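You operate a simulated robot arm through the tools that you are given. There is no shell and no other tool. Be economical: measure what you need, move in short steps, check, and stop when the job is done.

Carry out the task below with a simulated robot arm. There is one attempt and no reset: what you move stays moved.

JOB
Set the yellow-dot place: board level with the one opposite, marker at 6, pouch and blue bead on the board.
Fine: slide the board, don't lift it; the marker is on the blue post; the pouch beside the board goes in its middle well, the bead in the cup at 0; the other bead stays in the dish.

Only the result counts: the job must be done as asked and must still hold three seconds after the hand-in. Knocking over, shifting, dropping, spilling or breaking anything else fails it.

ROBOT AND FRAMES
A 7-joint arm with a fingered hand on a trunk, on a base that drives. Base frame: it is fixed to the floor where the robot stands at the start and does not move with it; the origin is under the middle of the robot, x ahead of it, y to its left, z up; the surface under the hand at the start is at about z = 0.74. Units: m, degrees, N and s.
With the tool pointing down near the work surface it reaches from about 0.22 to 0.76 m from the robot's upright axis, wherever it stands. Its first joint turns from -166.0 to 166.0 degrees. Places, roughly: board [1.25, -0.25, 0.75]; cup at 0 of the board with the yellow dot [0.4, -0.2, 0.8]; marker of the blue post [0.6, 0, 0.8]; middle well of the board with the yellow dot [0.6, -0.3, 0.7]; white pouch [0.5, -1, 0.75]. Payload 4 kg.
The TCP is the grasp point between the finger pads, 0.028 m short of the fingertips. In the tool frame z runs along the fingers and y along their closing line. The gripper opens to 0.168 m. The gripper's body begins 0.079 m behind the TCP. The gripper is a hand of 4 fingers: y runs from the thumb to the fingers, the wrist lies at [0, 0, -0.249] in the tool frame.
Orientation is told as [roll, pitch, yaw] about the base's x, y, z axes, in that order, counted from this pose: with the fingers straight down and closing along the base's y, the tool's x points along the base's -x, its y along +y and its z along -z.

CONTROLS
- The arm moves only by the tool step_arm. Its argument "moves" is one flat list of numbers, 6 for each row, row after row: the shift along the base's x, y, z in mm, then the turn, a rotation vector about the base's x, y, z in degrees. In form: [dx, dy, dz, ax, ay, az, dx, dy, dz, ax, ay, az, ...]. A call has 1 to 8 rows; each row is the pose to reach, as a shift and turn from the pose commanded when the call began. Each row takes 0.2 s and may step no farther than 0.05 m and 8.6 degrees from the row before; otherwise, the whole call is refused. A pose out of reach is approached as far as the arm can. The call stops where the force on the tool passes 40 N (or 10 N more than at its start, if that is more) or the arm is blocked; 0.2 s more then pass. In this call time passes only in rows, and 0.2 s behind the last. It gives the time, the measured TCP pose, the force on the tool (base axes), the opening and the grip force at its end, in the units of the frame above (readings bear some noise), with the torque about the TCP (base axes, N m) and any sound that the robot's microphone picked up, and new pictures: "show" is both (left out), scene, wrist or none.
- Cameras (640 x 400 px; columns grow to the right, rows downward): "scene" is now at [0.0006, 0.1169, 1.4283]; the picture's right is [-0.61, -0.80, 0.00], its down [-0.63, 0.48, -0.62] and it looks along [0.49, -0.37, -0.79] (base axes); focal length 265 px, centre (320, 200). "wrist" rides on the gripper at [0.06, -0.06, -0.11] in the tool frame; the picture's right is [0.71, 0.71, 0.00], its down [-0.56, 0.56, -0.61] and it looks along [-0.43, 0.43, 0.79] (tool axes); focal length 265 px, centre (320, 200). There is no depth. A picture from a camera that has moved, and an enlarged one, comes with that camera's place and axes in the base frame and with its lens.
- lift_body(by): slides the trunk up (or, below 0, down) by that many m; the arm and the scene camera ride with it, the base frame stays. It gives what a move gives, with no picture.
- base_move(legs): drives the robot by 1 to 6 legs, each [ahead, turn to the left] in m and degrees, along the robot's own axes; the way and the turn of a leg run together, so that a leg with both is an arc; at most 1.5 m and 180 degrees a leg. The arm and the cameras ride along, it lands a little off, and it stops where it bumps. It gives what a move gives, and a new picture of the scene camera.
- finger_targets(finger1, finger2, finger3, thumb_bend): sets how far each is bent, from 0 (flat) to 100 (curled in); at 30 the hand is open as for a grip, at 70 the pads meet at the TCP. One left out holds its place. A second passes; each finger stops where it meets its share of the squeeze, and holds until it gets a number again. It is the only way to open and close the hand. It gives what a move gives, with no picture; readings hold the bend of each and the force on the fingers (four entries, about 0 where the hand has none), thumb and palm.
- aim_head(pan, tilt): turns the head with the scene camera to pan (to the left, within 155 degrees either way) and tilt (down, from -29 to 69), counted from straight ahead of the robot. It gives what a move gives, and a new picture of the scene camera.
- close_up(camera, box): a new picture of the part [left, top, right, bottom] of that camera's present view, enlarged. No time passes.
- hand_in(): hands the job in; it is judged then, once.

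Work in short steps. Places have to be worked out from the pictures, the camera data and where the tool is seen: move nearer, look again, correct. Check each grasp and each placing, and mend what went wrong. You have 120 turns and 260 pictures in all, those below and enlarged ones among them. Open the gripper and draw the arm clear of the work before you hand the job in, unless the task says otherwise; then end with one line.

The tools are called as a command line: name --argument value ..., lists and objects as JSON in quotes. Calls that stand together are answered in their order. step_arm: Moves the arm, as the interface text tells. Its arguments: {"type":"object","properties":{"moves":{"type":"array"},"show":{"type":"string","enum":["both","scene","wrist","none"]}},"required":["moves"]} The other tools are called the same way: lift_body (by) slides the trunk up or down; finger_targets (finger1, finger2, finger3, thumb_bend) moves the fingers one by one; base_move (legs) drives the base; aim_head (pan, tilt) turns the head that bears the scene camera; close_up (camera, box) takes an enlarged picture of a part of a camera's view; hand_in () hands the job in.

At the start:

```text
t: 0.0
tcp_pos: [0.3723, -0.0749, 1.0222]
ee_rot: [0.1, 0.1, 0.0]
force: [-1.0, -0.1, -0.8]
ft_torque: [0.0, -0.01, 0.03]
grip_width: 0.168
grip_force: 0.0
shape: jaw
bend: [30.0, 30.0, 30.0, 30.0]
finger forces: [0.0, 0.0, 0.0, 0.0, 0.1, 0.0]
trunk travel left (down, up): [-0.457, 0.133]
robot x, y, heading: [-0.0009, -0.0031, -0.1]
head pan, tilt: [-37.3, 51.8]
```

scene: 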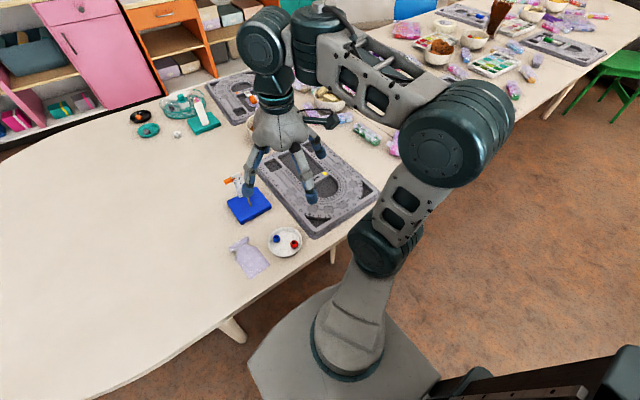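
wrist: 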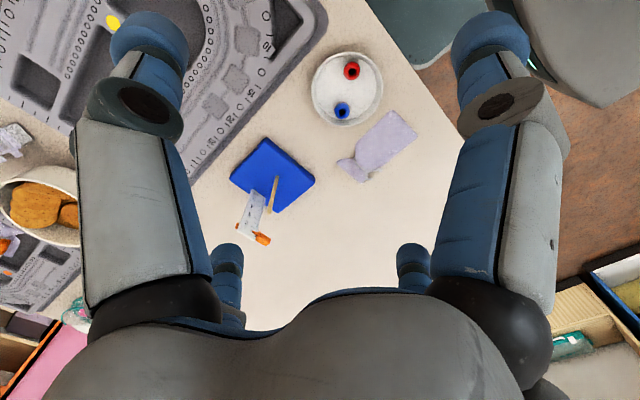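

I'll look at the work area enlarged before moving anything.

close_up --camera "scene" --box '[180, 60, 420, 290]'

close_up --camera "wrist" --box '[0, 0, 440, 270]'

aim_head --pan -10 --tilt 40

```text
1.74 times, centred on (300, 175) of scene
camera zoom: at [0.0006, 0.1169, 1.4283], right [-0.61, -0.8, 0.0], down [-0.63, 0.48, -0.62], along [0.49, -0.37, -0.79], focal length 462 px, centre (355, 244)
```

zoom: 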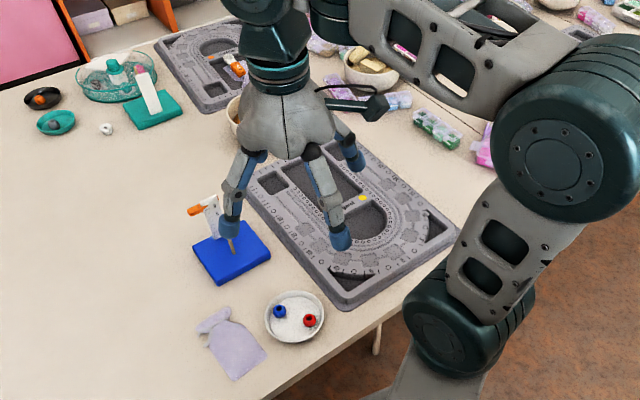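

```text
1.45 times, centred on (220, 135) of wrist
camera zoom: at [0.3114, -0.1353, 1.1318], right [-0.71, 0.71, 0.0], down [0.56, 0.56, 0.61], along [0.43, 0.44, -0.79], focal length 386 px, centre (466, 294)
```

zoom: 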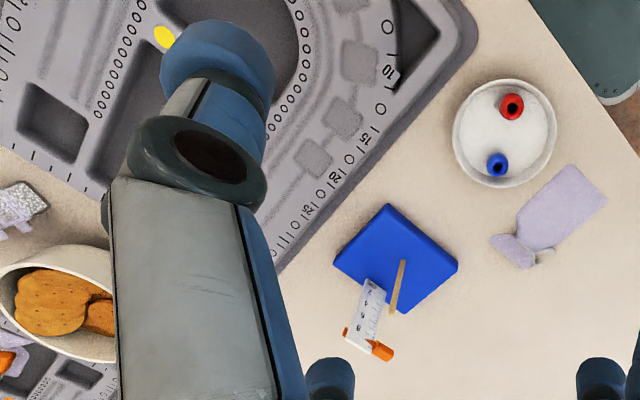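

```text
t: 0.9
tcp_pos: [0.3724, -0.075, 1.0213]
ee_rot: [0.1, 0.1, -0.1]
force: [-1.3, 0.1, -0.2]
ft_torque: [0.01, 0.0, 0.04]
grip_width: 0.1679
grip_force: 0.1
shape: jaw
bend: [30.0, 30.0, 30.0, 30.0]
finger forces: [0.0, 0.1, 0.0, 0.0, 0.0, 0.1]
trunk travel left (down, up): [-0.457, 0.133]
robot x, y, heading: [-0.0019, -0.0029, 0.2]
head pan, tilt: [-10.0, 40.0]
camera scene: at [0.0244, 0.1477, 1.4448], right [-0.17, -0.98, 0.0], down [-0.63, 0.11, -0.77], along [0.75, -0.13, -0.64], focal length 265 px, centre (320, 200)
```

scene: 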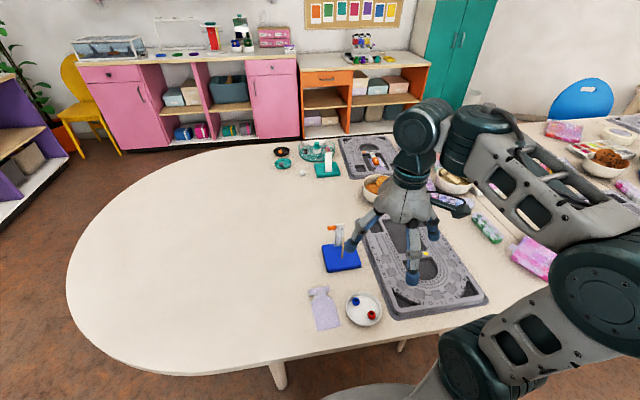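

The near board (yellow dot) spans roughly x 0.33–0.70, y -0.13..-0.39. I shift the hand toward -y to look at it with the wrist camera, and turn the head to see farther down the table.

step_arm --moves '[0, -48, 10, 0, 0, 0, 0, -96, 20, 0, 0, 0, 0, -144, 30, 0, 0, 0, 0, -192, 40, 0, 0, 0, 0, -240, 50, 0, 0, 0, 0, -288, 50, 0, 0, 0, 0, -320, 50, 0, 0, 0]'

aim_head --pan -60 --tilt 35

```text
t: 2.5
tcp_pos: [0.3718, -0.3952, 1.0726]
ee_rot: [0.2, 0.1, 0.1]
force: [-0.2, 0.2, -1.4]
ft_torque: [0.0, 0.0, 0.01]
grip_width: 0.1682
grip_force: 0.0
shape: jaw
bend: [30.0, 30.0, 30.0, 30.0]
finger forces: [0.0, 0.0, 0.0, 0.0, 0.0, 0.1]
trunk travel left (down, up): [-0.457, 0.133]
robot x, y, heading: [0.0005, -0.0004, -0.1]
head pan, tilt: [-10.0, 40.0]
camera scene: at [0.0245, 0.1474, 1.4448], right [-0.17, -0.98, 0.0], down [-0.63, 0.11, -0.77], along [0.75, -0.13, -0.64], focal length 265 px, centre (320, 200)
camera wrist: at [0.3111, -0.4549, 1.1817], right [-0.71, 0.71, 0.0], down [0.56, 0.56, 0.61], along [0.43, 0.44, -0.79], focal length 265 px, centre (320, 200)
```

scene: 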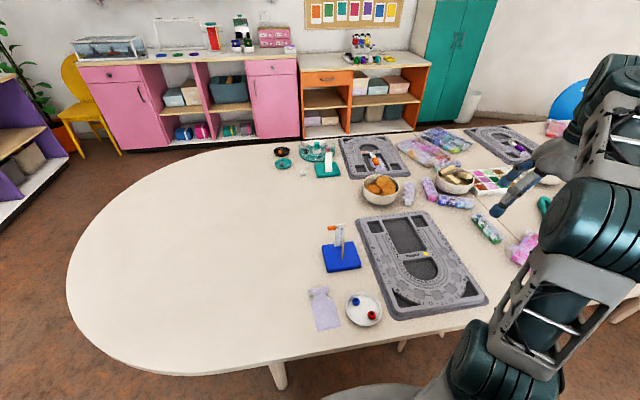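
wrist: 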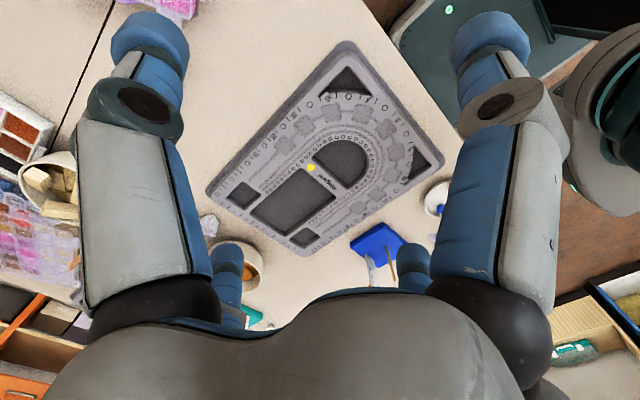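

```text
t: 3.7
tcp_pos: [0.3706, -0.3937, 1.0719]
ee_rot: [0.1, 0.1, 0.1]
force: [-0.1, 0.1, -0.7]
ft_torque: [-0.01, 0.03, 0.02]
grip_width: 0.1679
grip_force: 0.0
shape: jaw
bend: [30.0, 30.0, 30.0, 30.0]
finger forces: [0.0, 0.0, 0.0, 0.0, 0.0, 0.0]
trunk travel left (down, up): [-0.457, 0.133]
robot x, y, heading: [-0.0006, -0.0036, 0.0]
head pan, tilt: [-60.0, 35.0]
camera scene: at [-0.0152, 0.0862, 1.4523], right [-0.87, -0.5, 0.0], down [-0.29, 0.5, -0.82], along [0.41, -0.71, -0.57], focal length 265 px, centre (320, 200)
```

scene: 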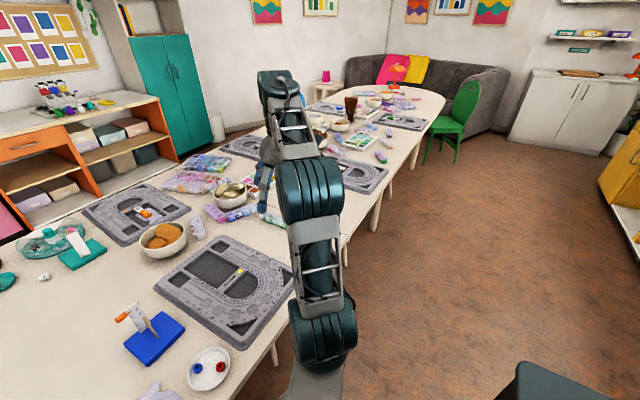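

The board is clearly visible now. I look enlarged at the board, the opposite one, and along the table for another pouch.

close_up --camera "wrist" --box '[195, 20, 455, 260]'

close_up --camera "scene" --box '[60, 160, 240, 270]'

close_up --camera "scene" --box '[220, 80, 450, 220]'

close_up --camera "scene" --box '[90, 220, 310, 400]'

aim_head --pan -20 --tilt 35

close_up --camera "scene" --box '[220, 130, 440, 260]'

```text
1.67 times, centred on (325, 140) of wrist
camera zoom: at [0.3113, -0.4538, 1.1818], right [-0.71, 0.71, 0.0], down [0.56, 0.56, 0.61], along [0.43, 0.44, -0.79], focal length 442 px, centre (312, 300)
```

zoom: 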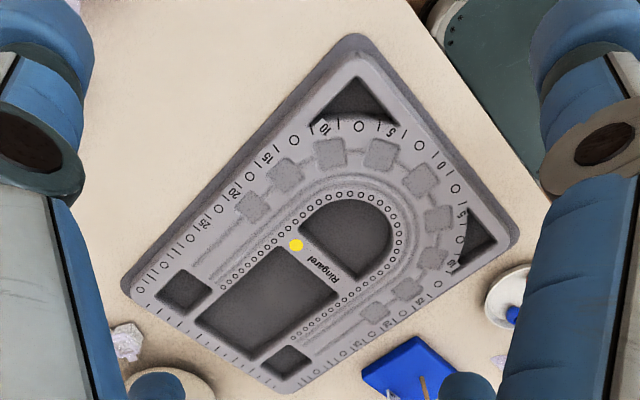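

```text
3.56 times, centred on (150, 215) of scene
camera zoom: at [-0.0152, 0.0862, 1.4523], right [-0.87, -0.5, 0.0], down [-0.29, 0.5, -0.82], along [0.41, -0.71, -0.57], focal length 944 px, centre (924, 147)
```

zoom: 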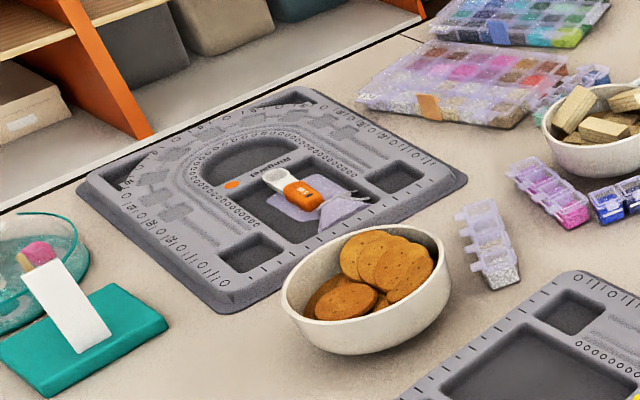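

```text
2.78 times, centred on (335, 150) of scene
camera zoom: at [-0.0152, 0.0862, 1.4523], right [-0.87, -0.5, 0.0], down [-0.29, 0.5, -0.82], along [0.41, -0.71, -0.57], focal length 739 px, centre (278, 339)
```

zoom: 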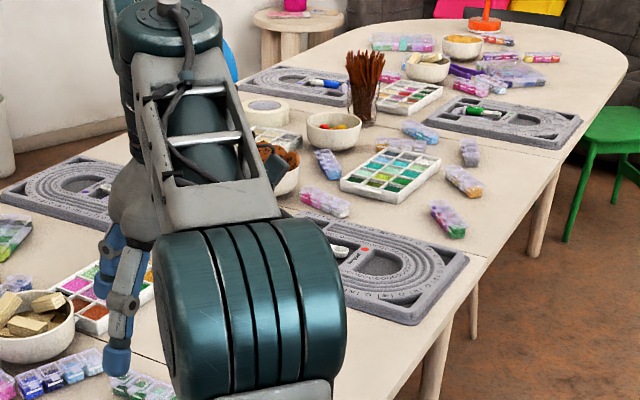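

```text
2.22 times, centred on (200, 310) of scene
camera zoom: at [-0.0152, 0.0862, 1.4523], right [-0.87, -0.5, 0.0], down [-0.29, 0.5, -0.82], along [0.41, -0.71, -0.57], focal length 590 px, centre (587, -44)
```

zoom: 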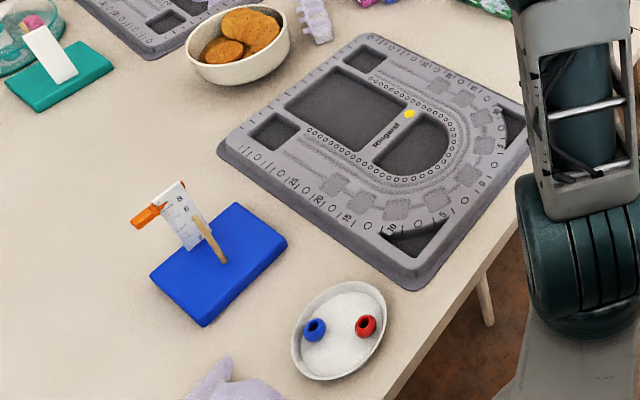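

```text
t: 4.8
tcp_pos: [0.3729, -0.3943, 1.0726]
ee_rot: [0.0, 0.0, 0.0]
force: [0.0, -0.8, -0.6]
ft_torque: [-0.01, 0.0, 0.04]
grip_width: 0.168
grip_force: 0.0
shape: jaw
bend: [30.0, 30.0, 30.0, 30.0]
finger forces: [0.0, 0.0, 0.0, 0.0, 0.0, 0.1]
trunk travel left (down, up): [-0.457, 0.133]
robot x, y, heading: [-0.0025, -0.0014, -0.1]
head pan, tilt: [-20.0, 35.0]
camera scene: at [0.0234, 0.1323, 1.4524], right [-0.34, -0.94, 0.0], down [-0.54, 0.2, -0.82], along [0.77, -0.28, -0.57], focal length 265 px, centre (320, 200)
```

scene: 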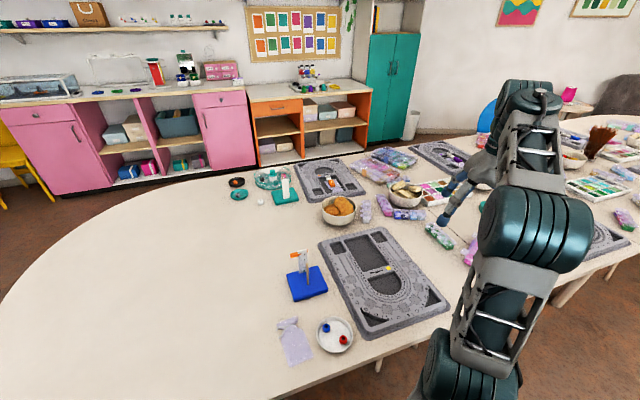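

```text
2.91 times, centred on (330, 195) of scene
camera zoom: at [0.0234, 0.1323, 1.4524], right [-0.34, -0.94, 0.0], down [-0.54, 0.2, -0.82], along [0.77, -0.28, -0.57], focal length 772 px, centre (291, 214)
```

zoom: 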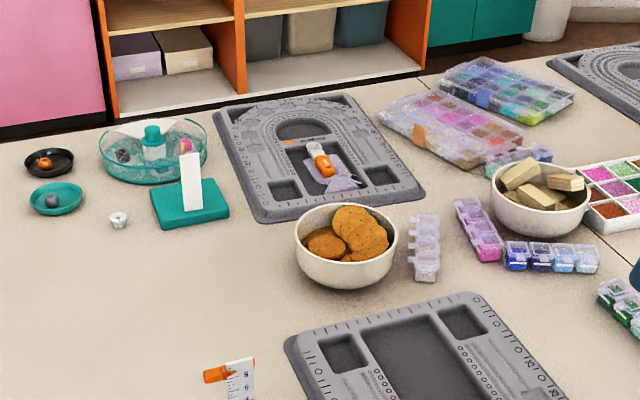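

The opposite board looks several cm farther to -y than the yellow-dot board. I zoom onto the blue post, and turn the hand -45° so that the wrist camera looks straight across the table to compare both boards.

close_up --camera "scene" --box '[270, 240, 350, 310]'

step_arm --moves '[-20, 20, 15, 0, 0, -8, -40, 40, 30, 0, 0, -16, -60, 60, 45, 0, 0, -24, -80, 80, 60, 0, 0, -32, -90, 90, 75, 0, 0, -40, -100, 100, 80, 0, 0, -45]'

```text
5.71 times, centred on (310, 275) of scene
camera zoom: at [0.0234, 0.1323, 1.4524], right [-0.34, -0.94, 0.0], down [-0.54, 0.2, -0.82], along [0.77, -0.28, -0.57], focal length 1517 px, centre (377, -229)
```

zoom: 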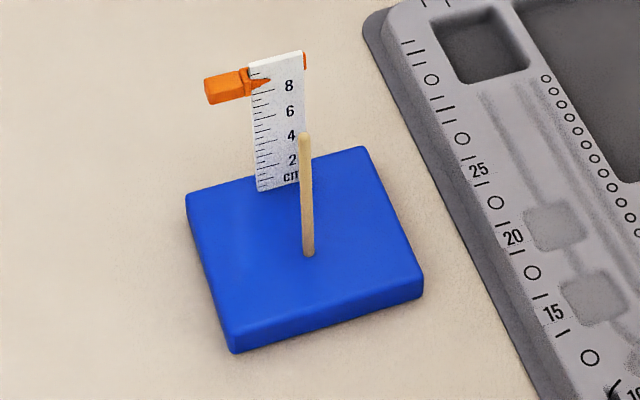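

```text
t: 6.2
tcp_pos: [0.2765, -0.2889, 1.143]
ee_rot: [0.0, -0.1, -43.7]
force: [1.1, 0.4, -0.2]
ft_torque: [-0.06, 0.04, -0.02]
grip_width: 0.1681
grip_force: 0.1
shape: jaw
bend: [30.0, 30.0, 30.0, 30.0]
finger forces: [0.0, 0.1, 0.0, 0.0, 0.0, 0.0]
out of reach, approached as far as the arm can: row 5, 6
trunk travel left (down, up): [-0.457, 0.133]
robot x, y, heading: [0.0008, -0.0019, 0.1]
head pan, tilt: [-20.0, 35.0]
camera scene: at [0.0235, 0.1335, 1.4523], right [-0.34, -0.94, 0.0], down [-0.54, 0.2, -0.82], along [0.77, -0.28, -0.57], focal length 265 px, centre (320, 200)
camera wrist: at [0.1906, -0.2901, 1.2534], right [-0.02, 1.0, 0.0], down [0.79, 0.02, 0.62], along [0.62, 0.01, -0.79], focal length 265 px, centre (320, 200)
```

scene: 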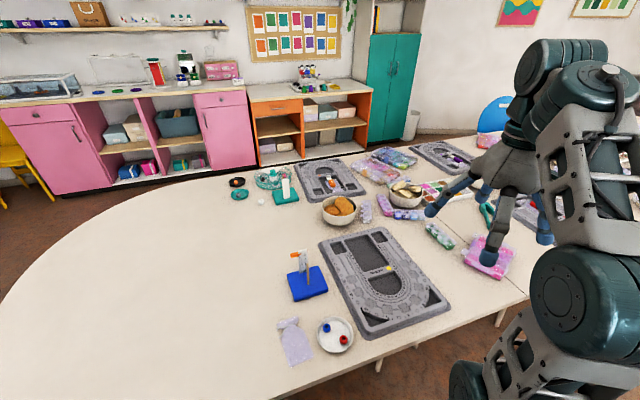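
wrist: 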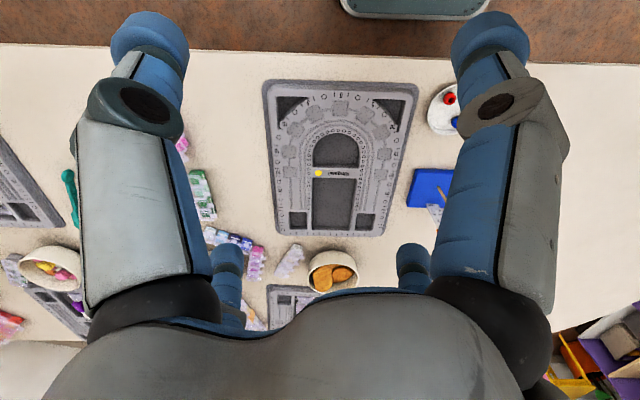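

Near board: centre about (0.515, -0.250), square with axes within ~1°. I move the hand ahead so that the wrist camera sees all of the opposite board plus the far corners of the near one.

step_arm --moves '[45, 0, 0, 0, 0, 0, 90, 0, 0, 0, 0, 0, 135, 0, 0, 0, 0, 0, 180, 0, 0, 0, 0, 0, 225, 0, 0, 0, 0, 0, 270, -5, 0, 0, 0, 0, 310, -10, 0, 0, 0, 0]' --show "wrist"

```text
t: 7.8
tcp_pos: [0.4966, -0.2742, 1.1207]
ee_rot: [0.2, 0.0, -45.1]
force: [0.7, 0.0, 0.4]
ft_torque: [0.06, -0.04, 0.02]
grip_width: 0.1676
grip_force: 0.1
shape: jaw
bend: [30.0, 30.0, 30.0, 30.0]
finger forces: [0.0, 0.1, 0.1, 0.1, 0.0, 0.0]
out of reach, approached as far as the arm can: row 4, 5, 6, 7
trunk travel left (down, up): [-0.457, 0.133]
robot x, y, heading: [0.0005, -0.0044, -0.1]
head pan, tilt: [-20.0, 35.0]
camera wrist: at [0.4113, -0.2733, 1.2306], right [0.0, 1.0, 0.0], down [0.79, 0.0, 0.62], along [0.62, 0.0, -0.79], focal length 265 px, centre (320, 200)
```

wrist: 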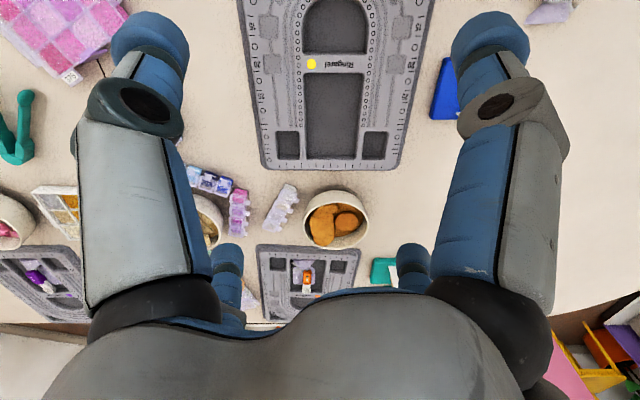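

Both boards are square; the opposite one sits about 5 cm farther to -y. I refine with enlarged crops.

close_up --camera "wrist" --box '[230, 100, 430, 225]'

close_up --camera "wrist" --box '[230, 180, 430, 305]'

```text
3.20 times, centred on (330, 162) of wrist
camera zoom: at [0.4113, -0.2733, 1.2306], right [0.0, 1.0, 0.0], down [0.79, 0.0, 0.62], along [0.62, 0.0, -0.79], focal length 849 px, centre (288, 320)
```

zoom: 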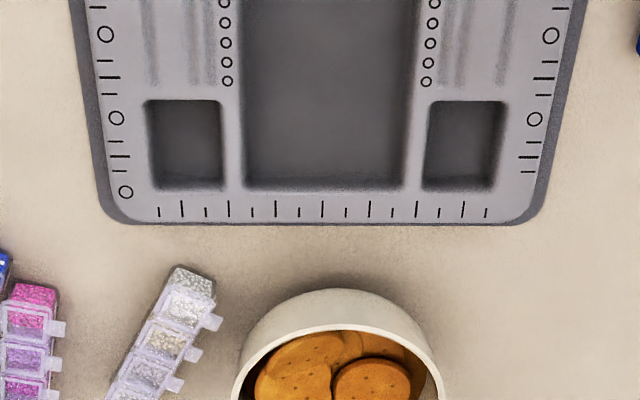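

```text
3.20 times, centred on (330, 242) of wrist
camera zoom: at [0.4113, -0.2733, 1.2306], right [0.0, 1.0, 0.0], down [0.79, 0.0, 0.62], along [0.62, 0.0, -0.79], focal length 849 px, centre (288, 64)
```

zoom: 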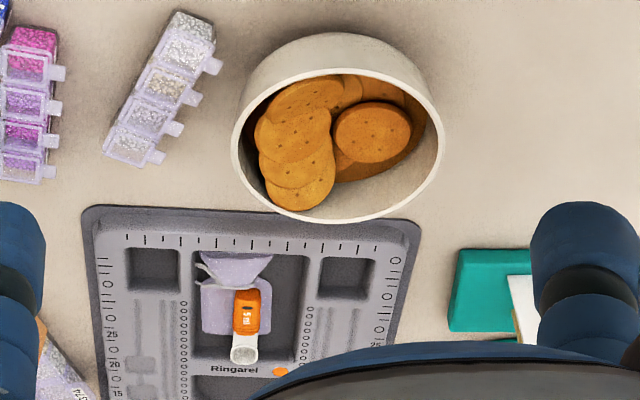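

Near board centre line is y≈-0.251, the opposite one ≈-0.31 with perhaps a small skew. I cross-check with the head camera, raised a little.

lift_body --by 0.13

aim_head --pan -22 --tilt 38

close_up --camera "scene" --box '[240, 130, 400, 230]'

step_arm --moves '[45, 0, 0, 0, 0, 0, 90, 0, 0, 0, 0, 0, 135, 0, 0, 0, 0, 0]' --show "wrist"

```text
t: 9.3
tcp_pos: [0.4982, -0.2729, 1.2505]
ee_rot: [0.1, 0.0, -45.0]
force: [0.3, -0.5, 0.3]
ft_torque: [0.01, 0.0, -0.01]
grip_width: 0.1678
grip_force: 0.0
shape: jaw
bend: [30.0, 30.0, 30.0, 30.0]
finger forces: [0.0, 0.1, 0.1, 0.1, 0.2, 0.0]
trunk travel left (down, up): [-0.587, 0.003]
robot x, y, heading: [0.0006, -0.0027, -0.1]
head pan, tilt: [-20.0, 35.0]
```

```text
t: 10.0
tcp_pos: [0.4978, -0.2727, 1.2502]
ee_rot: [0.1, 0.0, -45.0]
force: [0.0, 0.6, -0.3]
ft_torque: [-0.03, 0.02, -0.01]
grip_width: 0.168
grip_force: 0.1
shape: jaw
bend: [30.0, 30.0, 30.0, 30.0]
finger forces: [0.0, 0.0, 0.1, 0.0, 0.0, 0.0]
trunk travel left (down, up): [-0.587, 0.003]
robot x, y, heading: [-0.001, -0.0013, -0.2]
head pan, tilt: [-22.0, 38.0]
camera scene: at [0.0208, 0.1302, 1.5778], right [-0.37, -0.93, 0.0], down [-0.57, 0.23, -0.79], along [0.73, -0.3, -0.62], focal length 265 px, centre (320, 200)
```

scene: 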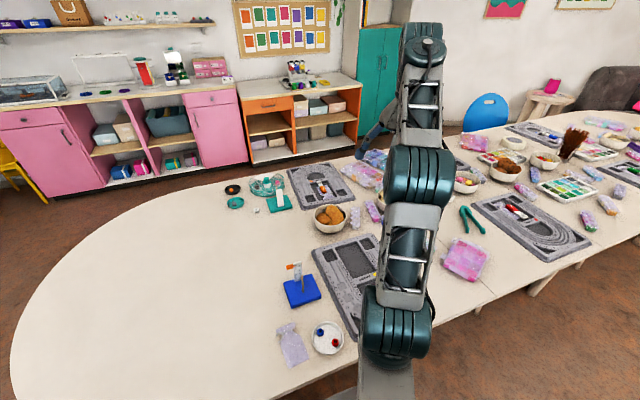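

```text
4.00 times, centred on (320, 180) of scene
camera zoom: at [0.0208, 0.1302, 1.5778], right [-0.37, -0.93, 0.0], down [-0.57, 0.23, -0.79], along [0.73, -0.3, -0.62], focal length 1062 px, centre (320, 280)
```

zoom: 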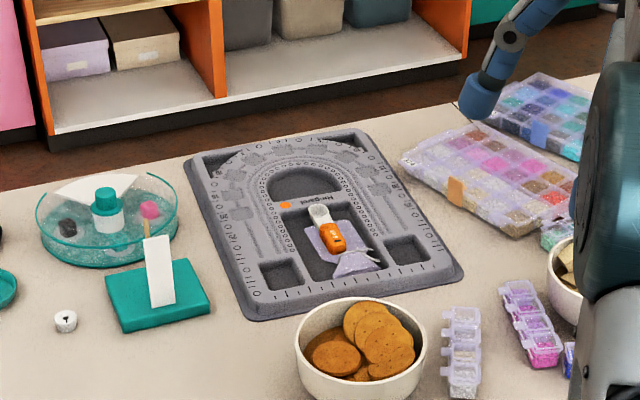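

```text
t: 10.8
tcp_pos: [0.5421, -0.2773, 1.2309]
ee_rot: [0.3, 0.2, -45.5]
force: [-1.2, -2.2, 0.1]
ft_torque: [0.2, -0.06, 0.0]
grip_width: 0.1681
grip_force: 0.0
shape: jaw
bend: [30.0, 30.0, 30.0, 30.0]
finger forces: [0.0, 0.0, 0.0, 0.0, 0.0, 0.0]
out of reach, approached as far as the arm can: row 1, 2, 3
trunk travel left (down, up): [-0.587, 0.003]
robot x, y, heading: [-0.0002, -0.0038, 0.1]
head pan, tilt: [-22.0, 38.0]
camera wrist: at [0.4561, -0.2772, 1.34], right [0.01, 1.0, 0.01], down [0.79, -0.01, 0.62], along [0.62, 0.0, -0.79], focal length 265 px, centre (320, 200)
```

wrist: 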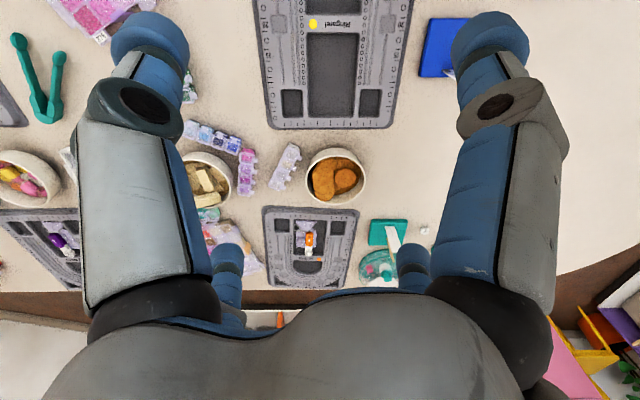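

Now nearly all of the opposite board is in view; I enlarge it.

close_up --camera "wrist" --box '[230, 180, 390, 300]'

close_up --camera "wrist" --box '[240, 40, 440, 165]'

```text
3.33 times, centred on (310, 240) of wrist
camera zoom: at [0.4561, -0.2772, 1.34], right [0.01, 1.0, 0.01], down [0.79, -0.01, 0.62], along [0.62, 0.0, -0.79], focal length 885 px, centre (353, 67)
```

zoom: 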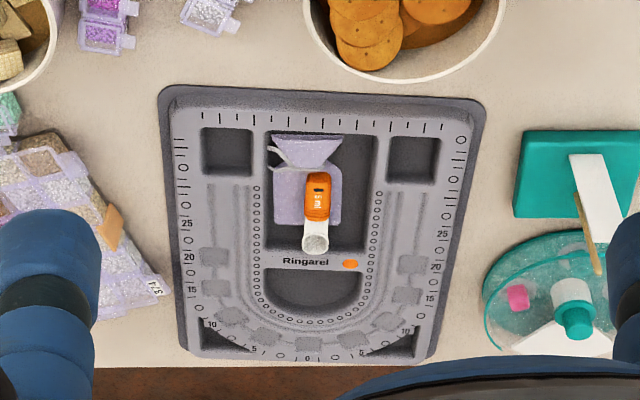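

```text
3.20 times, centred on (340, 102) of wrist
camera zoom: at [0.4561, -0.2772, 1.34], right [0.01, 1.0, 0.01], down [0.79, -0.01, 0.62], along [0.62, 0.0, -0.79], focal length 849 px, centre (256, 512)
```

zoom: 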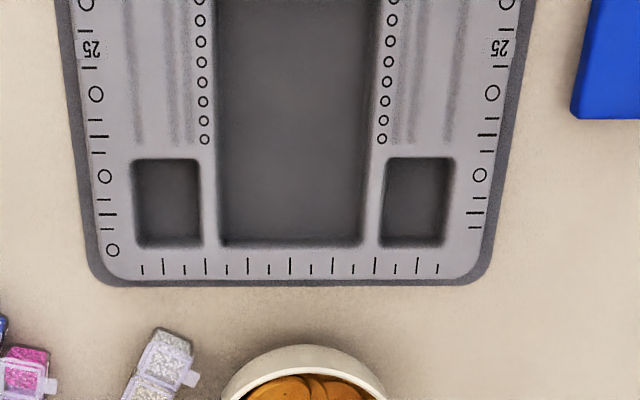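

Measured: the near board needs about -65 mm in y (square, no x change). Now I draw the hand back, and test how the fingers move so I know which opposes the thumb.

step_arm --moves '[-45, 0, 0, 0, 0, 5, -70, 40, -30, 0, 0, 13, -70, 80, -60, 0, 0, 21, -70, 120, -90, 0, 0, 29, -70, 160, -120, 0, 0, 37, -70, 180, -150, 0, 0, 45]' --show "none"

finger_targets --finger1 0 --finger2 70 --finger3 30 --thumb_bend 70

close_up --camera "wrist" --box '[0, 0, 640, 400]'

aim_head --pan -15 --tilt 45

```text
refused: row 2 steps farther than a row can; nothing moved
```

```text
t: 11.8
tcp_pos: [0.5448, -0.2677, 1.2328]
ee_rot: [0.1, 0.1, -45.0]
force: [-0.3, -0.4, -0.2]
ft_torque: [0.03, 0.0, 0.02]
grip_width: 0.1134
grip_force: 0.1
shape: fingers
bend: [0.0, 70.0, 30.0, 70.0]
finger forces: [0.1, 0.0, 0.0, 0.1, 0.1, 0.0]
trunk travel left (down, up): [-0.587, 0.003]
robot x, y, heading: [0.0001, -0.0011, 0.2]
head pan, tilt: [-22.0, 38.0]
```

```text
1.00 times, centred on (320, 200) of wrist (not enlarged: the box is as wide or as high as the picture)
camera zoom: at [0.4589, -0.2676, 1.3414], right [0.0, 1.0, 0.0], down [0.79, 0.0, 0.62], along [0.62, 0.0, -0.79], focal length 265 px, centre (320, 200)
```

zoom: 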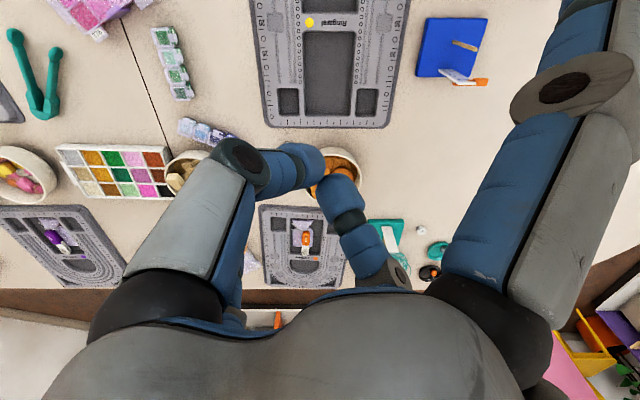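

```text
t: 12.5
tcp_pos: [0.5442, -0.2685, 1.231]
ee_rot: [0.0, 0.0, -45.0]
force: [1.6, 0.6, -0.6]
ft_torque: [-0.02, -0.01, -0.02]
grip_width: 0.1132
grip_force: 0.0
shape: fingers
bend: [0.0, 70.0, 30.0, 70.0]
finger forces: [0.1, 0.0, 0.0, 0.0, 0.1, 0.0]
trunk travel left (down, up): [-0.587, 0.003]
robot x, y, heading: [0.0003, -0.0024, 0.2]
head pan, tilt: [-15.0, 45.0]
camera scene: at [0.0193, 0.1415, 1.5676], right [-0.26, -0.97, 0.0], down [-0.68, 0.18, -0.71], along [0.68, -0.18, -0.71], focal length 265 px, centre (320, 200)
```

scene: 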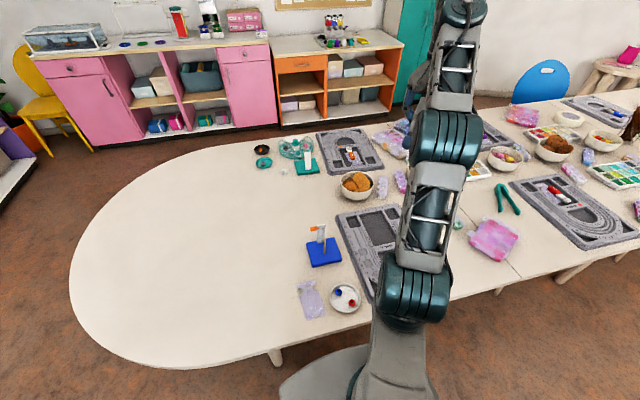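

Finger2 opposes the thumb; finger1 is on the tool's +x side and finger3 on -x. I zoom on the post from both cameras to work out the marker's geometry.

close_up --camera "wrist" --box '[400, 0, 520, 100]'

close_up --camera "scene" --box '[295, 215, 355, 275]'

close_up --camera "scene" --box '[280, 265, 370, 330]'

close_up --camera "scene" --box '[230, 130, 410, 210]'

```text
4.00 times, centred on (460, 50) of wrist
camera zoom: at [0.4588, -0.2676, 1.3414], right [0.0, 1.0, 0.0], down [0.79, 0.0, 0.62], along [0.62, 0.0, -0.79], focal length 1062 px, centre (-240, 800)
```

zoom: 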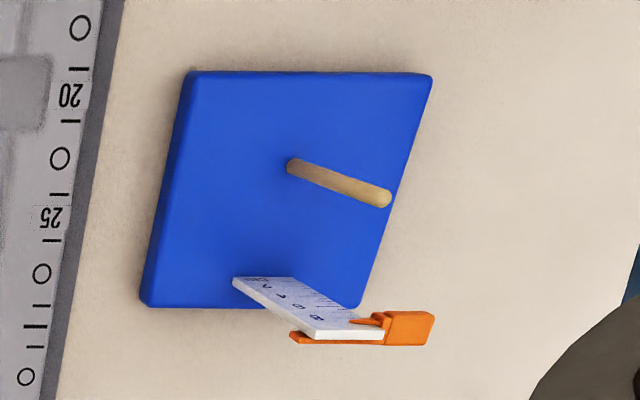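

```text
6.67 times, centred on (325, 245) of scene
camera zoom: at [0.0193, 0.1415, 1.5676], right [-0.26, -0.97, 0.0], down [-0.68, 0.18, -0.71], along [0.68, -0.18, -0.71], focal length 1770 px, centre (287, -100)
```

zoom: 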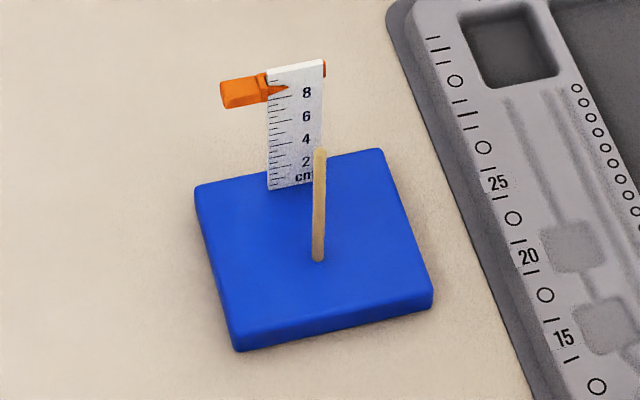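

```text
6.15 times, centred on (325, 298) of scene
camera zoom: at [0.0193, 0.1415, 1.5676], right [-0.26, -0.97, 0.0], down [-0.68, 0.18, -0.71], along [0.68, -0.18, -0.71], focal length 1633 px, centre (289, -400)
```

zoom: 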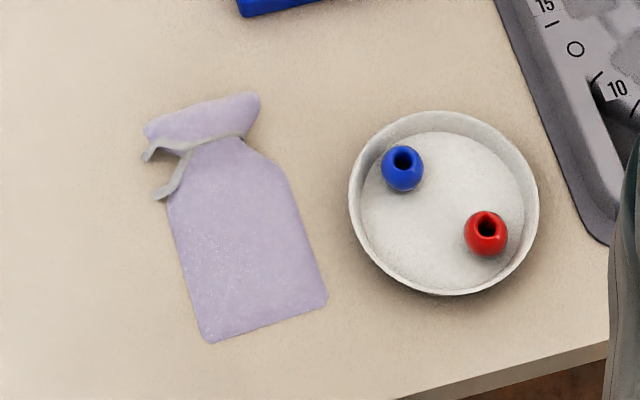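

```text
3.56 times, centred on (320, 170) of scene
camera zoom: at [0.0193, 0.1415, 1.5676], right [-0.26, -0.97, 0.0], down [-0.68, 0.18, -0.71], along [0.68, -0.18, -0.71], focal length 944 px, centre (320, 307)
```

zoom: 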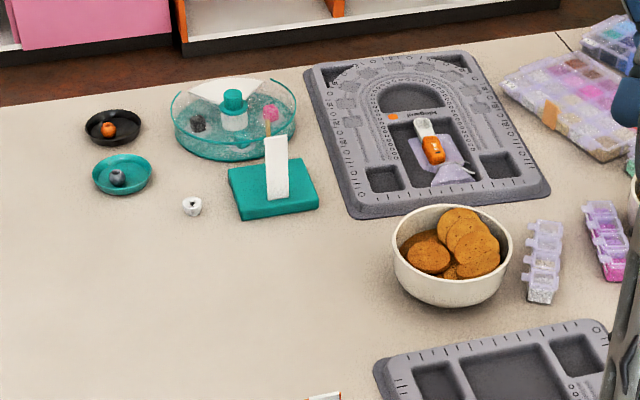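

The scale card stands at the +x end of the blue base; the orange marker's tab is near (0.585, 0.017, z≈0.845), reading ≈8.6. I'll push it down from above with thumb+finger2 tips closed. First, lower the trunk and splay fingers 1 and 3.

finger_targets --finger1 0 --finger2 70 --finger3 0 --thumb_bend 70

lift_body --by -0.13

step_arm --moves '[0, 40, 0, 0, 0, -6, 0, 80, 0, 0, 0, -12, 5, 120, 0, 0, 0, -18, 10, 160, 0, 0, 0, -24, 15, 200, 0, 0, 0, -30, 20, 240, 0, 0, 0, -36, 30, 270, 0, 0, 0, -42, 41, 291, -10, 0, 0, -45]'

```text
t: 13.5
tcp_pos: [0.5447, -0.2685, 1.2321]
ee_rot: [0.1, 0.0, -45.0]
force: [-0.1, -0.2, 0.4]
ft_torque: [-0.02, 0.01, 0.02]
grip_width: 0.113
grip_force: 0.0
shape: fingers
bend: [0.0, 70.0, 0.0, 70.0]
finger forces: [0.1, 0.1, 0.0, 0.0, 0.0, 0.0]
trunk travel left (down, up): [-0.587, 0.003]
robot x, y, heading: [-0.0013, -0.0031, 0.0]
head pan, tilt: [-15.0, 45.0]
```

```text
t: 15.0
tcp_pos: [0.5448, -0.2685, 1.1021]
ee_rot: [0.2, -0.1, -45.0]
force: [-0.3, 0.7, 0.2]
ft_torque: [0.03, 0.02, 0.0]
grip_width: 0.1129
grip_force: 0.1
shape: fingers
bend: [0.0, 70.0, 0.0, 70.0]
finger forces: [0.0, 0.0, 0.0, 0.1, 0.1, 0.0]
trunk travel left (down, up): [-0.457, 0.133]
robot x, y, heading: [0.0021, -0.003, -0.0]
head pan, tilt: [-15.0, 45.0]
```

```text
t: 16.8
tcp_pos: [0.5858, 0.0231, 1.0914]
ee_rot: [0.1, -0.1, -90.1]
force: [-0.2, 0.6, -0.9]
ft_torque: [-0.04, 0.0, -0.02]
grip_width: 0.1131
grip_force: 0.0
shape: fingers
bend: [0.0, 70.0, 0.0, 70.0]
finger forces: [0.0, 0.0, 0.1, 0.0, 0.0, 0.1]
trunk travel left (down, up): [-0.457, 0.133]
robot x, y, heading: [0.001, 0.0017, -0.0]
head pan, tilt: [-15.0, 45.0]
camera scene: at [0.0194, 0.1419, 1.4375], right [-0.26, -0.97, 0.0], down [-0.68, 0.18, -0.71], along [0.68, -0.18, -0.71], focal length 265 px, centre (320, 200)
camera wrist: at [0.5241, 0.0838, 1.202], right [0.71, 0.71, 0.0], down [0.56, -0.56, 0.62], along [0.44, -0.44, -0.79], focal length 265 px, centre (320, 200)
```

scene: 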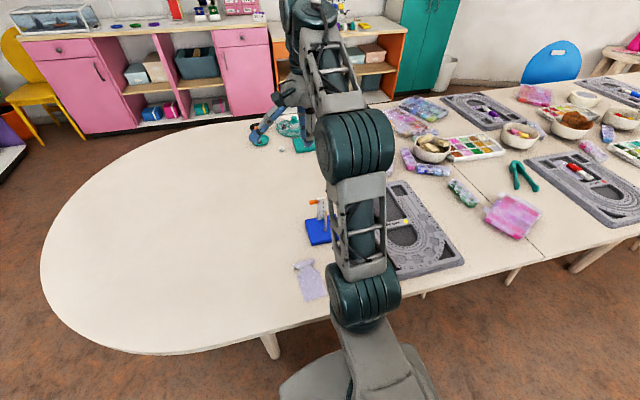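
wrist: 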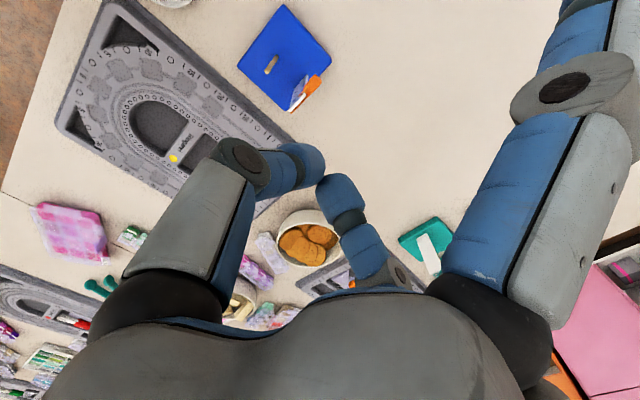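

The TCP is above the tab as intended. I descend 150 mm and look.

step_arm --moves '[0, 0, -40, 0, 0, 0, 0, 0, -80, 0, 0, 0, 0, 0, -120, 0, 0, 0, 0, 0, -150, 0, 0, 0]'

close_up --camera "wrist" --box '[240, 20, 440, 220]'

close_up --camera "scene" --box '[280, 150, 380, 250]'

```text
t: 17.8
tcp_pos: [0.5858, 0.0232, 0.9418]
ee_rot: [0.1, 0.0, -90.2]
force: [0.6, -0.2, 0.3]
ft_torque: [-0.02, -0.01, -0.03]
grip_width: 0.1131
grip_force: 0.0
shape: fingers
bend: [0.0, 70.0, 0.0, 70.0]
finger forces: [0.0, 0.1, 0.0, 0.0, 0.0, 0.0]
trunk travel left (down, up): [-0.457, 0.133]
robot x, y, heading: [-0.0026, -0.0056, 0.0]
head pan, tilt: [-15.0, 45.0]
camera scene: at [0.0193, 0.1417, 1.4375], right [-0.26, -0.97, 0.0], down [-0.68, 0.18, -0.71], along [0.68, -0.18, -0.71], focal length 265 px, centre (320, 200)
camera wrist: at [0.5249, 0.0837, 1.0515], right [0.71, 0.71, 0.0], down [0.56, -0.56, 0.62], along [0.44, -0.44, -0.79], focal length 265 px, centre (320, 200)
```

scene: 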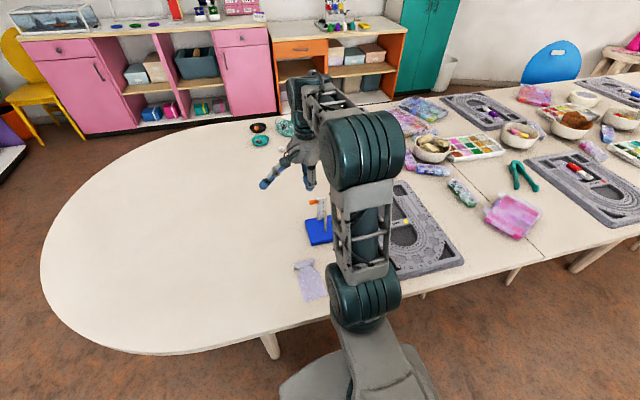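
wrist: 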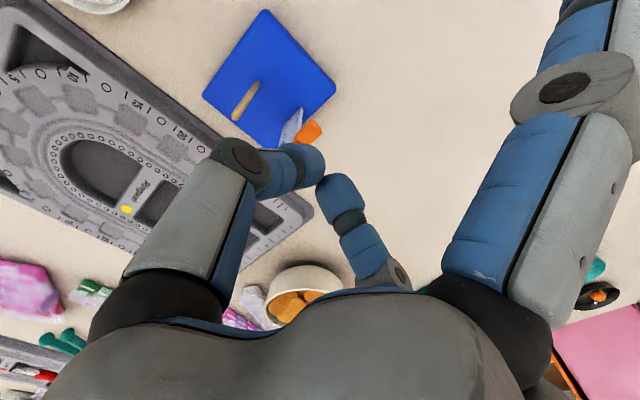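

```text
2.00 times, centred on (340, 120) of wrist
camera zoom: at [0.5249, 0.0837, 1.0515], right [0.71, 0.71, 0.0], down [0.56, -0.56, 0.62], along [0.44, -0.44, -0.79], focal length 531 px, centre (280, 360)
```

zoom: 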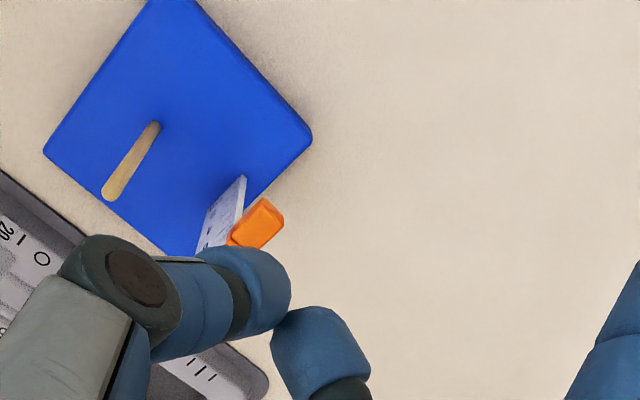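

```text
4.00 times, centred on (330, 200) of scene
camera zoom: at [0.0193, 0.1417, 1.4375], right [-0.26, -0.97, 0.0], down [-0.68, 0.18, -0.71], along [0.68, -0.18, -0.71], focal length 1062 px, centre (280, 200)
```

zoom: 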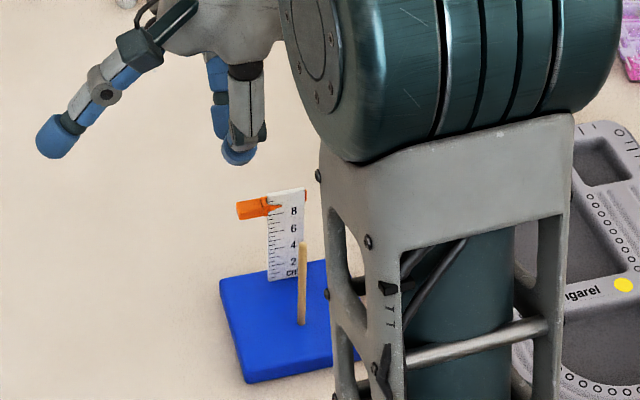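

Tab centre ≈(0.581, 0.016). I shift so the thumb's tip (10 mm to -x of the TCP) is over the tab, and descend most of the gap.

step_arm --moves '[4, -3, -20, 0, 0, 0, 4, -3, -40, 0, 0, 0, 4, -3, -55, 0, 0, 0]' --show "none"

close_up --camera "scene" --box '[285, 165, 365, 245]'

close_up --camera "wrist" --box '[220, 60, 400, 220]'

```text
t: 18.6
tcp_pos: [0.5877, 0.0216, 0.8857]
ee_rot: [0.1, -0.1, -89.9]
force: [1.0, -0.1, 0.7]
ft_torque: [0.0, -0.01, 0.04]
grip_width: 0.113
grip_force: 0.1
shape: fingers
bend: [0.0, 70.0, 0.0, 70.0]
finger forces: [0.1, 0.1, 0.0, 0.1, 0.0, 0.0]
trunk travel left (down, up): [-0.457, 0.133]
robot x, y, heading: [-0.0023, -0.006, -0.0]
head pan, tilt: [-15.0, 45.0]
```

```text
5.00 times, centred on (325, 205) of scene
camera zoom: at [0.0193, 0.1417, 1.4375], right [-0.26, -0.97, 0.0], down [-0.68, 0.18, -0.71], along [0.68, -0.18, -0.71], focal length 1327 px, centre (295, 175)
```

zoom: 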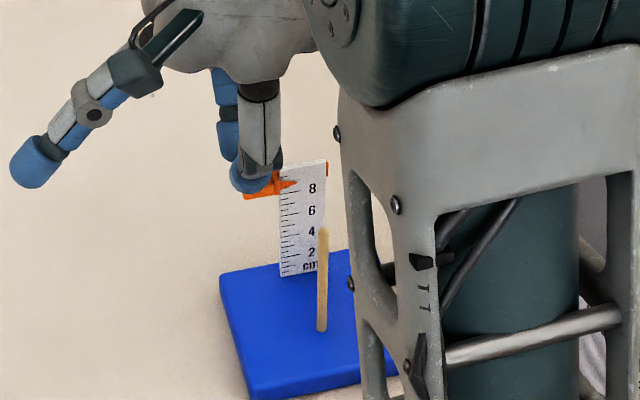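

```text
2.50 times, centred on (310, 140) of wrist
camera zoom: at [0.5274, 0.0807, 0.9973], right [0.71, 0.71, 0.0], down [0.56, -0.56, 0.62], along [0.44, -0.44, -0.79], focal length 664 px, centre (345, 350)
```

zoom: 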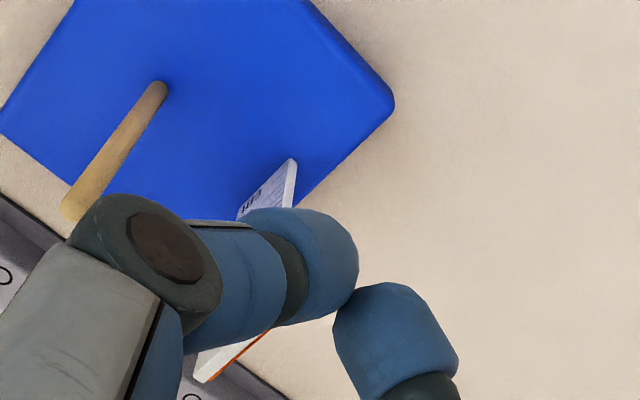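

Tip is just above the tab; stick clearance to the thumb knuckle is about 1 cm, so I shift +3 mm in y and descend slowly.

step_arm --moves '[0, 3, -4, 0, 0, 0, 0, 3, -8, 0, 0, 0, 0, 3, -12, 0, 0, 0, 0, 3, -16, 0, 0, 0]' --show "none"

close_up --camera "scene" --box '[290, 185, 350, 235]'

```text
t: 19.6
tcp_pos: [0.5896, 0.0216, 0.8716]
ee_rot: [0.1, 0.0, -90.0]
force: [-0.4, 0.4, 0.0]
ft_torque: [0.0, -0.01, -0.01]
grip_width: 0.113
grip_force: 0.0
shape: fingers
bend: [0.0, 70.0, 0.0, 70.0]
finger forces: [0.1, 0.0, 0.0, 0.0, 0.0, 0.0]
trunk travel left (down, up): [-0.457, 0.133]
robot x, y, heading: [0.0007, -0.0026, 0.2]
head pan, tilt: [-15.0, 45.0]
```

```text
8.00 times, centred on (320, 210) of scene
camera zoom: at [0.0194, 0.1417, 1.4375], right [-0.26, -0.97, 0.0], down [-0.68, 0.18, -0.71], along [0.68, -0.18, -0.71], focal length 2123 px, centre (320, 120)
```

zoom: 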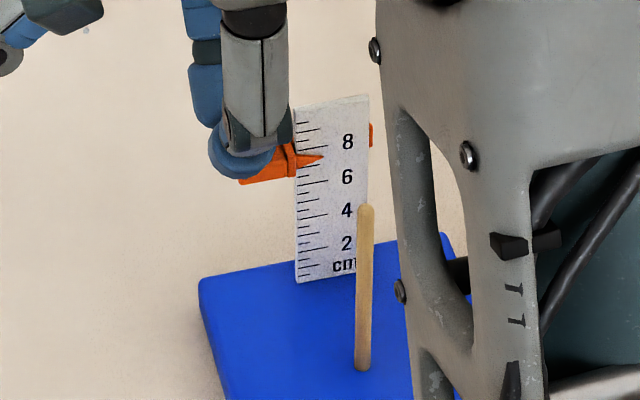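

The marker slides easily; pointer now reads ≈7.3, about 13 mm above the 6 line. I push 10 mm more.

step_arm --moves '[0, 0, -5, 0, 0, 0, 0, 0, -10, 0, 0, 0]' --show "none"

close_up --camera "scene" --box '[300, 190, 340, 225]'

```text
t: 20.2
tcp_pos: [0.589, 0.0214, 0.86]
ee_rot: [0.1, -0.1, -90.0]
force: [0.0, -0.4, 0.6]
ft_torque: [-0.01, 0.02, 0.02]
grip_width: 0.1131
grip_force: 0.2
shape: fingers
bend: [0.0, 70.0, 0.0, 70.0]
finger forces: [0.0, 0.1, 0.0, 0.0, 0.1, 0.1]
trunk travel left (down, up): [-0.457, 0.133]
robot x, y, heading: [-0.002, -0.0026, -0.1]
head pan, tilt: [-15.0, 45.0]
```

```text
11.43 times, centred on (320, 208) of scene
camera zoom: at [0.0194, 0.1417, 1.4375], right [-0.26, -0.97, 0.0], down [-0.68, 0.18, -0.71], along [0.68, -0.18, -0.71], focal length 3033 px, centre (320, 114)
```

zoom: 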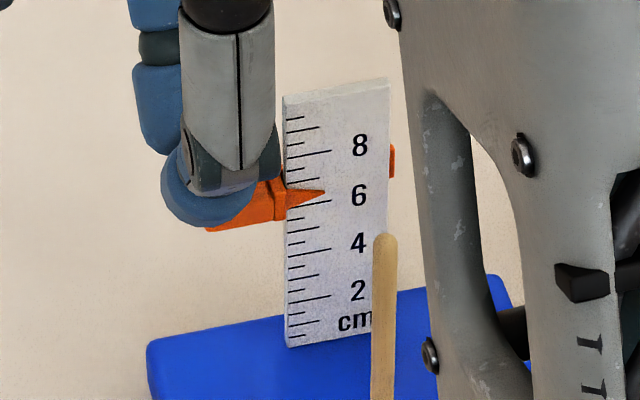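

Pointer ≈6.4 now (about 4 mm above the 6 line). Push 4 mm more.

step_arm --moves '[0, 0, -4, 0, 0, 0]' --show "none"

close_up --camera "scene" --box '[305, 193, 335, 220]'

```text
t: 20.6
tcp_pos: [0.5893, 0.023, 0.8561]
ee_rot: [0.2, 0.0, -90.0]
force: [0.0, 0.6, 0.0]
ft_torque: [-0.01, -0.01, 0.02]
grip_width: 0.113
grip_force: 0.0
shape: fingers
bend: [0.0, 70.0, 0.0, 70.0]
finger forces: [0.1, 0.0, 0.1, 0.0, 0.0, 0.0]
trunk travel left (down, up): [-0.457, 0.133]
robot x, y, heading: [-0.0033, -0.002, 0.1]
head pan, tilt: [-15.0, 45.0]
```

```text
14.81 times, centred on (320, 206) of scene
camera zoom: at [0.0193, 0.1416, 1.4375], right [-0.26, -0.97, 0.0], down [-0.68, 0.18, -0.71], along [0.68, -0.18, -0.71], focal length 3932 px, centre (320, 104)
```

zoom: 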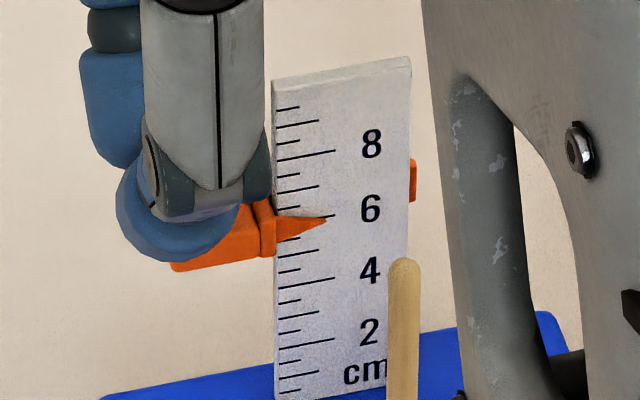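

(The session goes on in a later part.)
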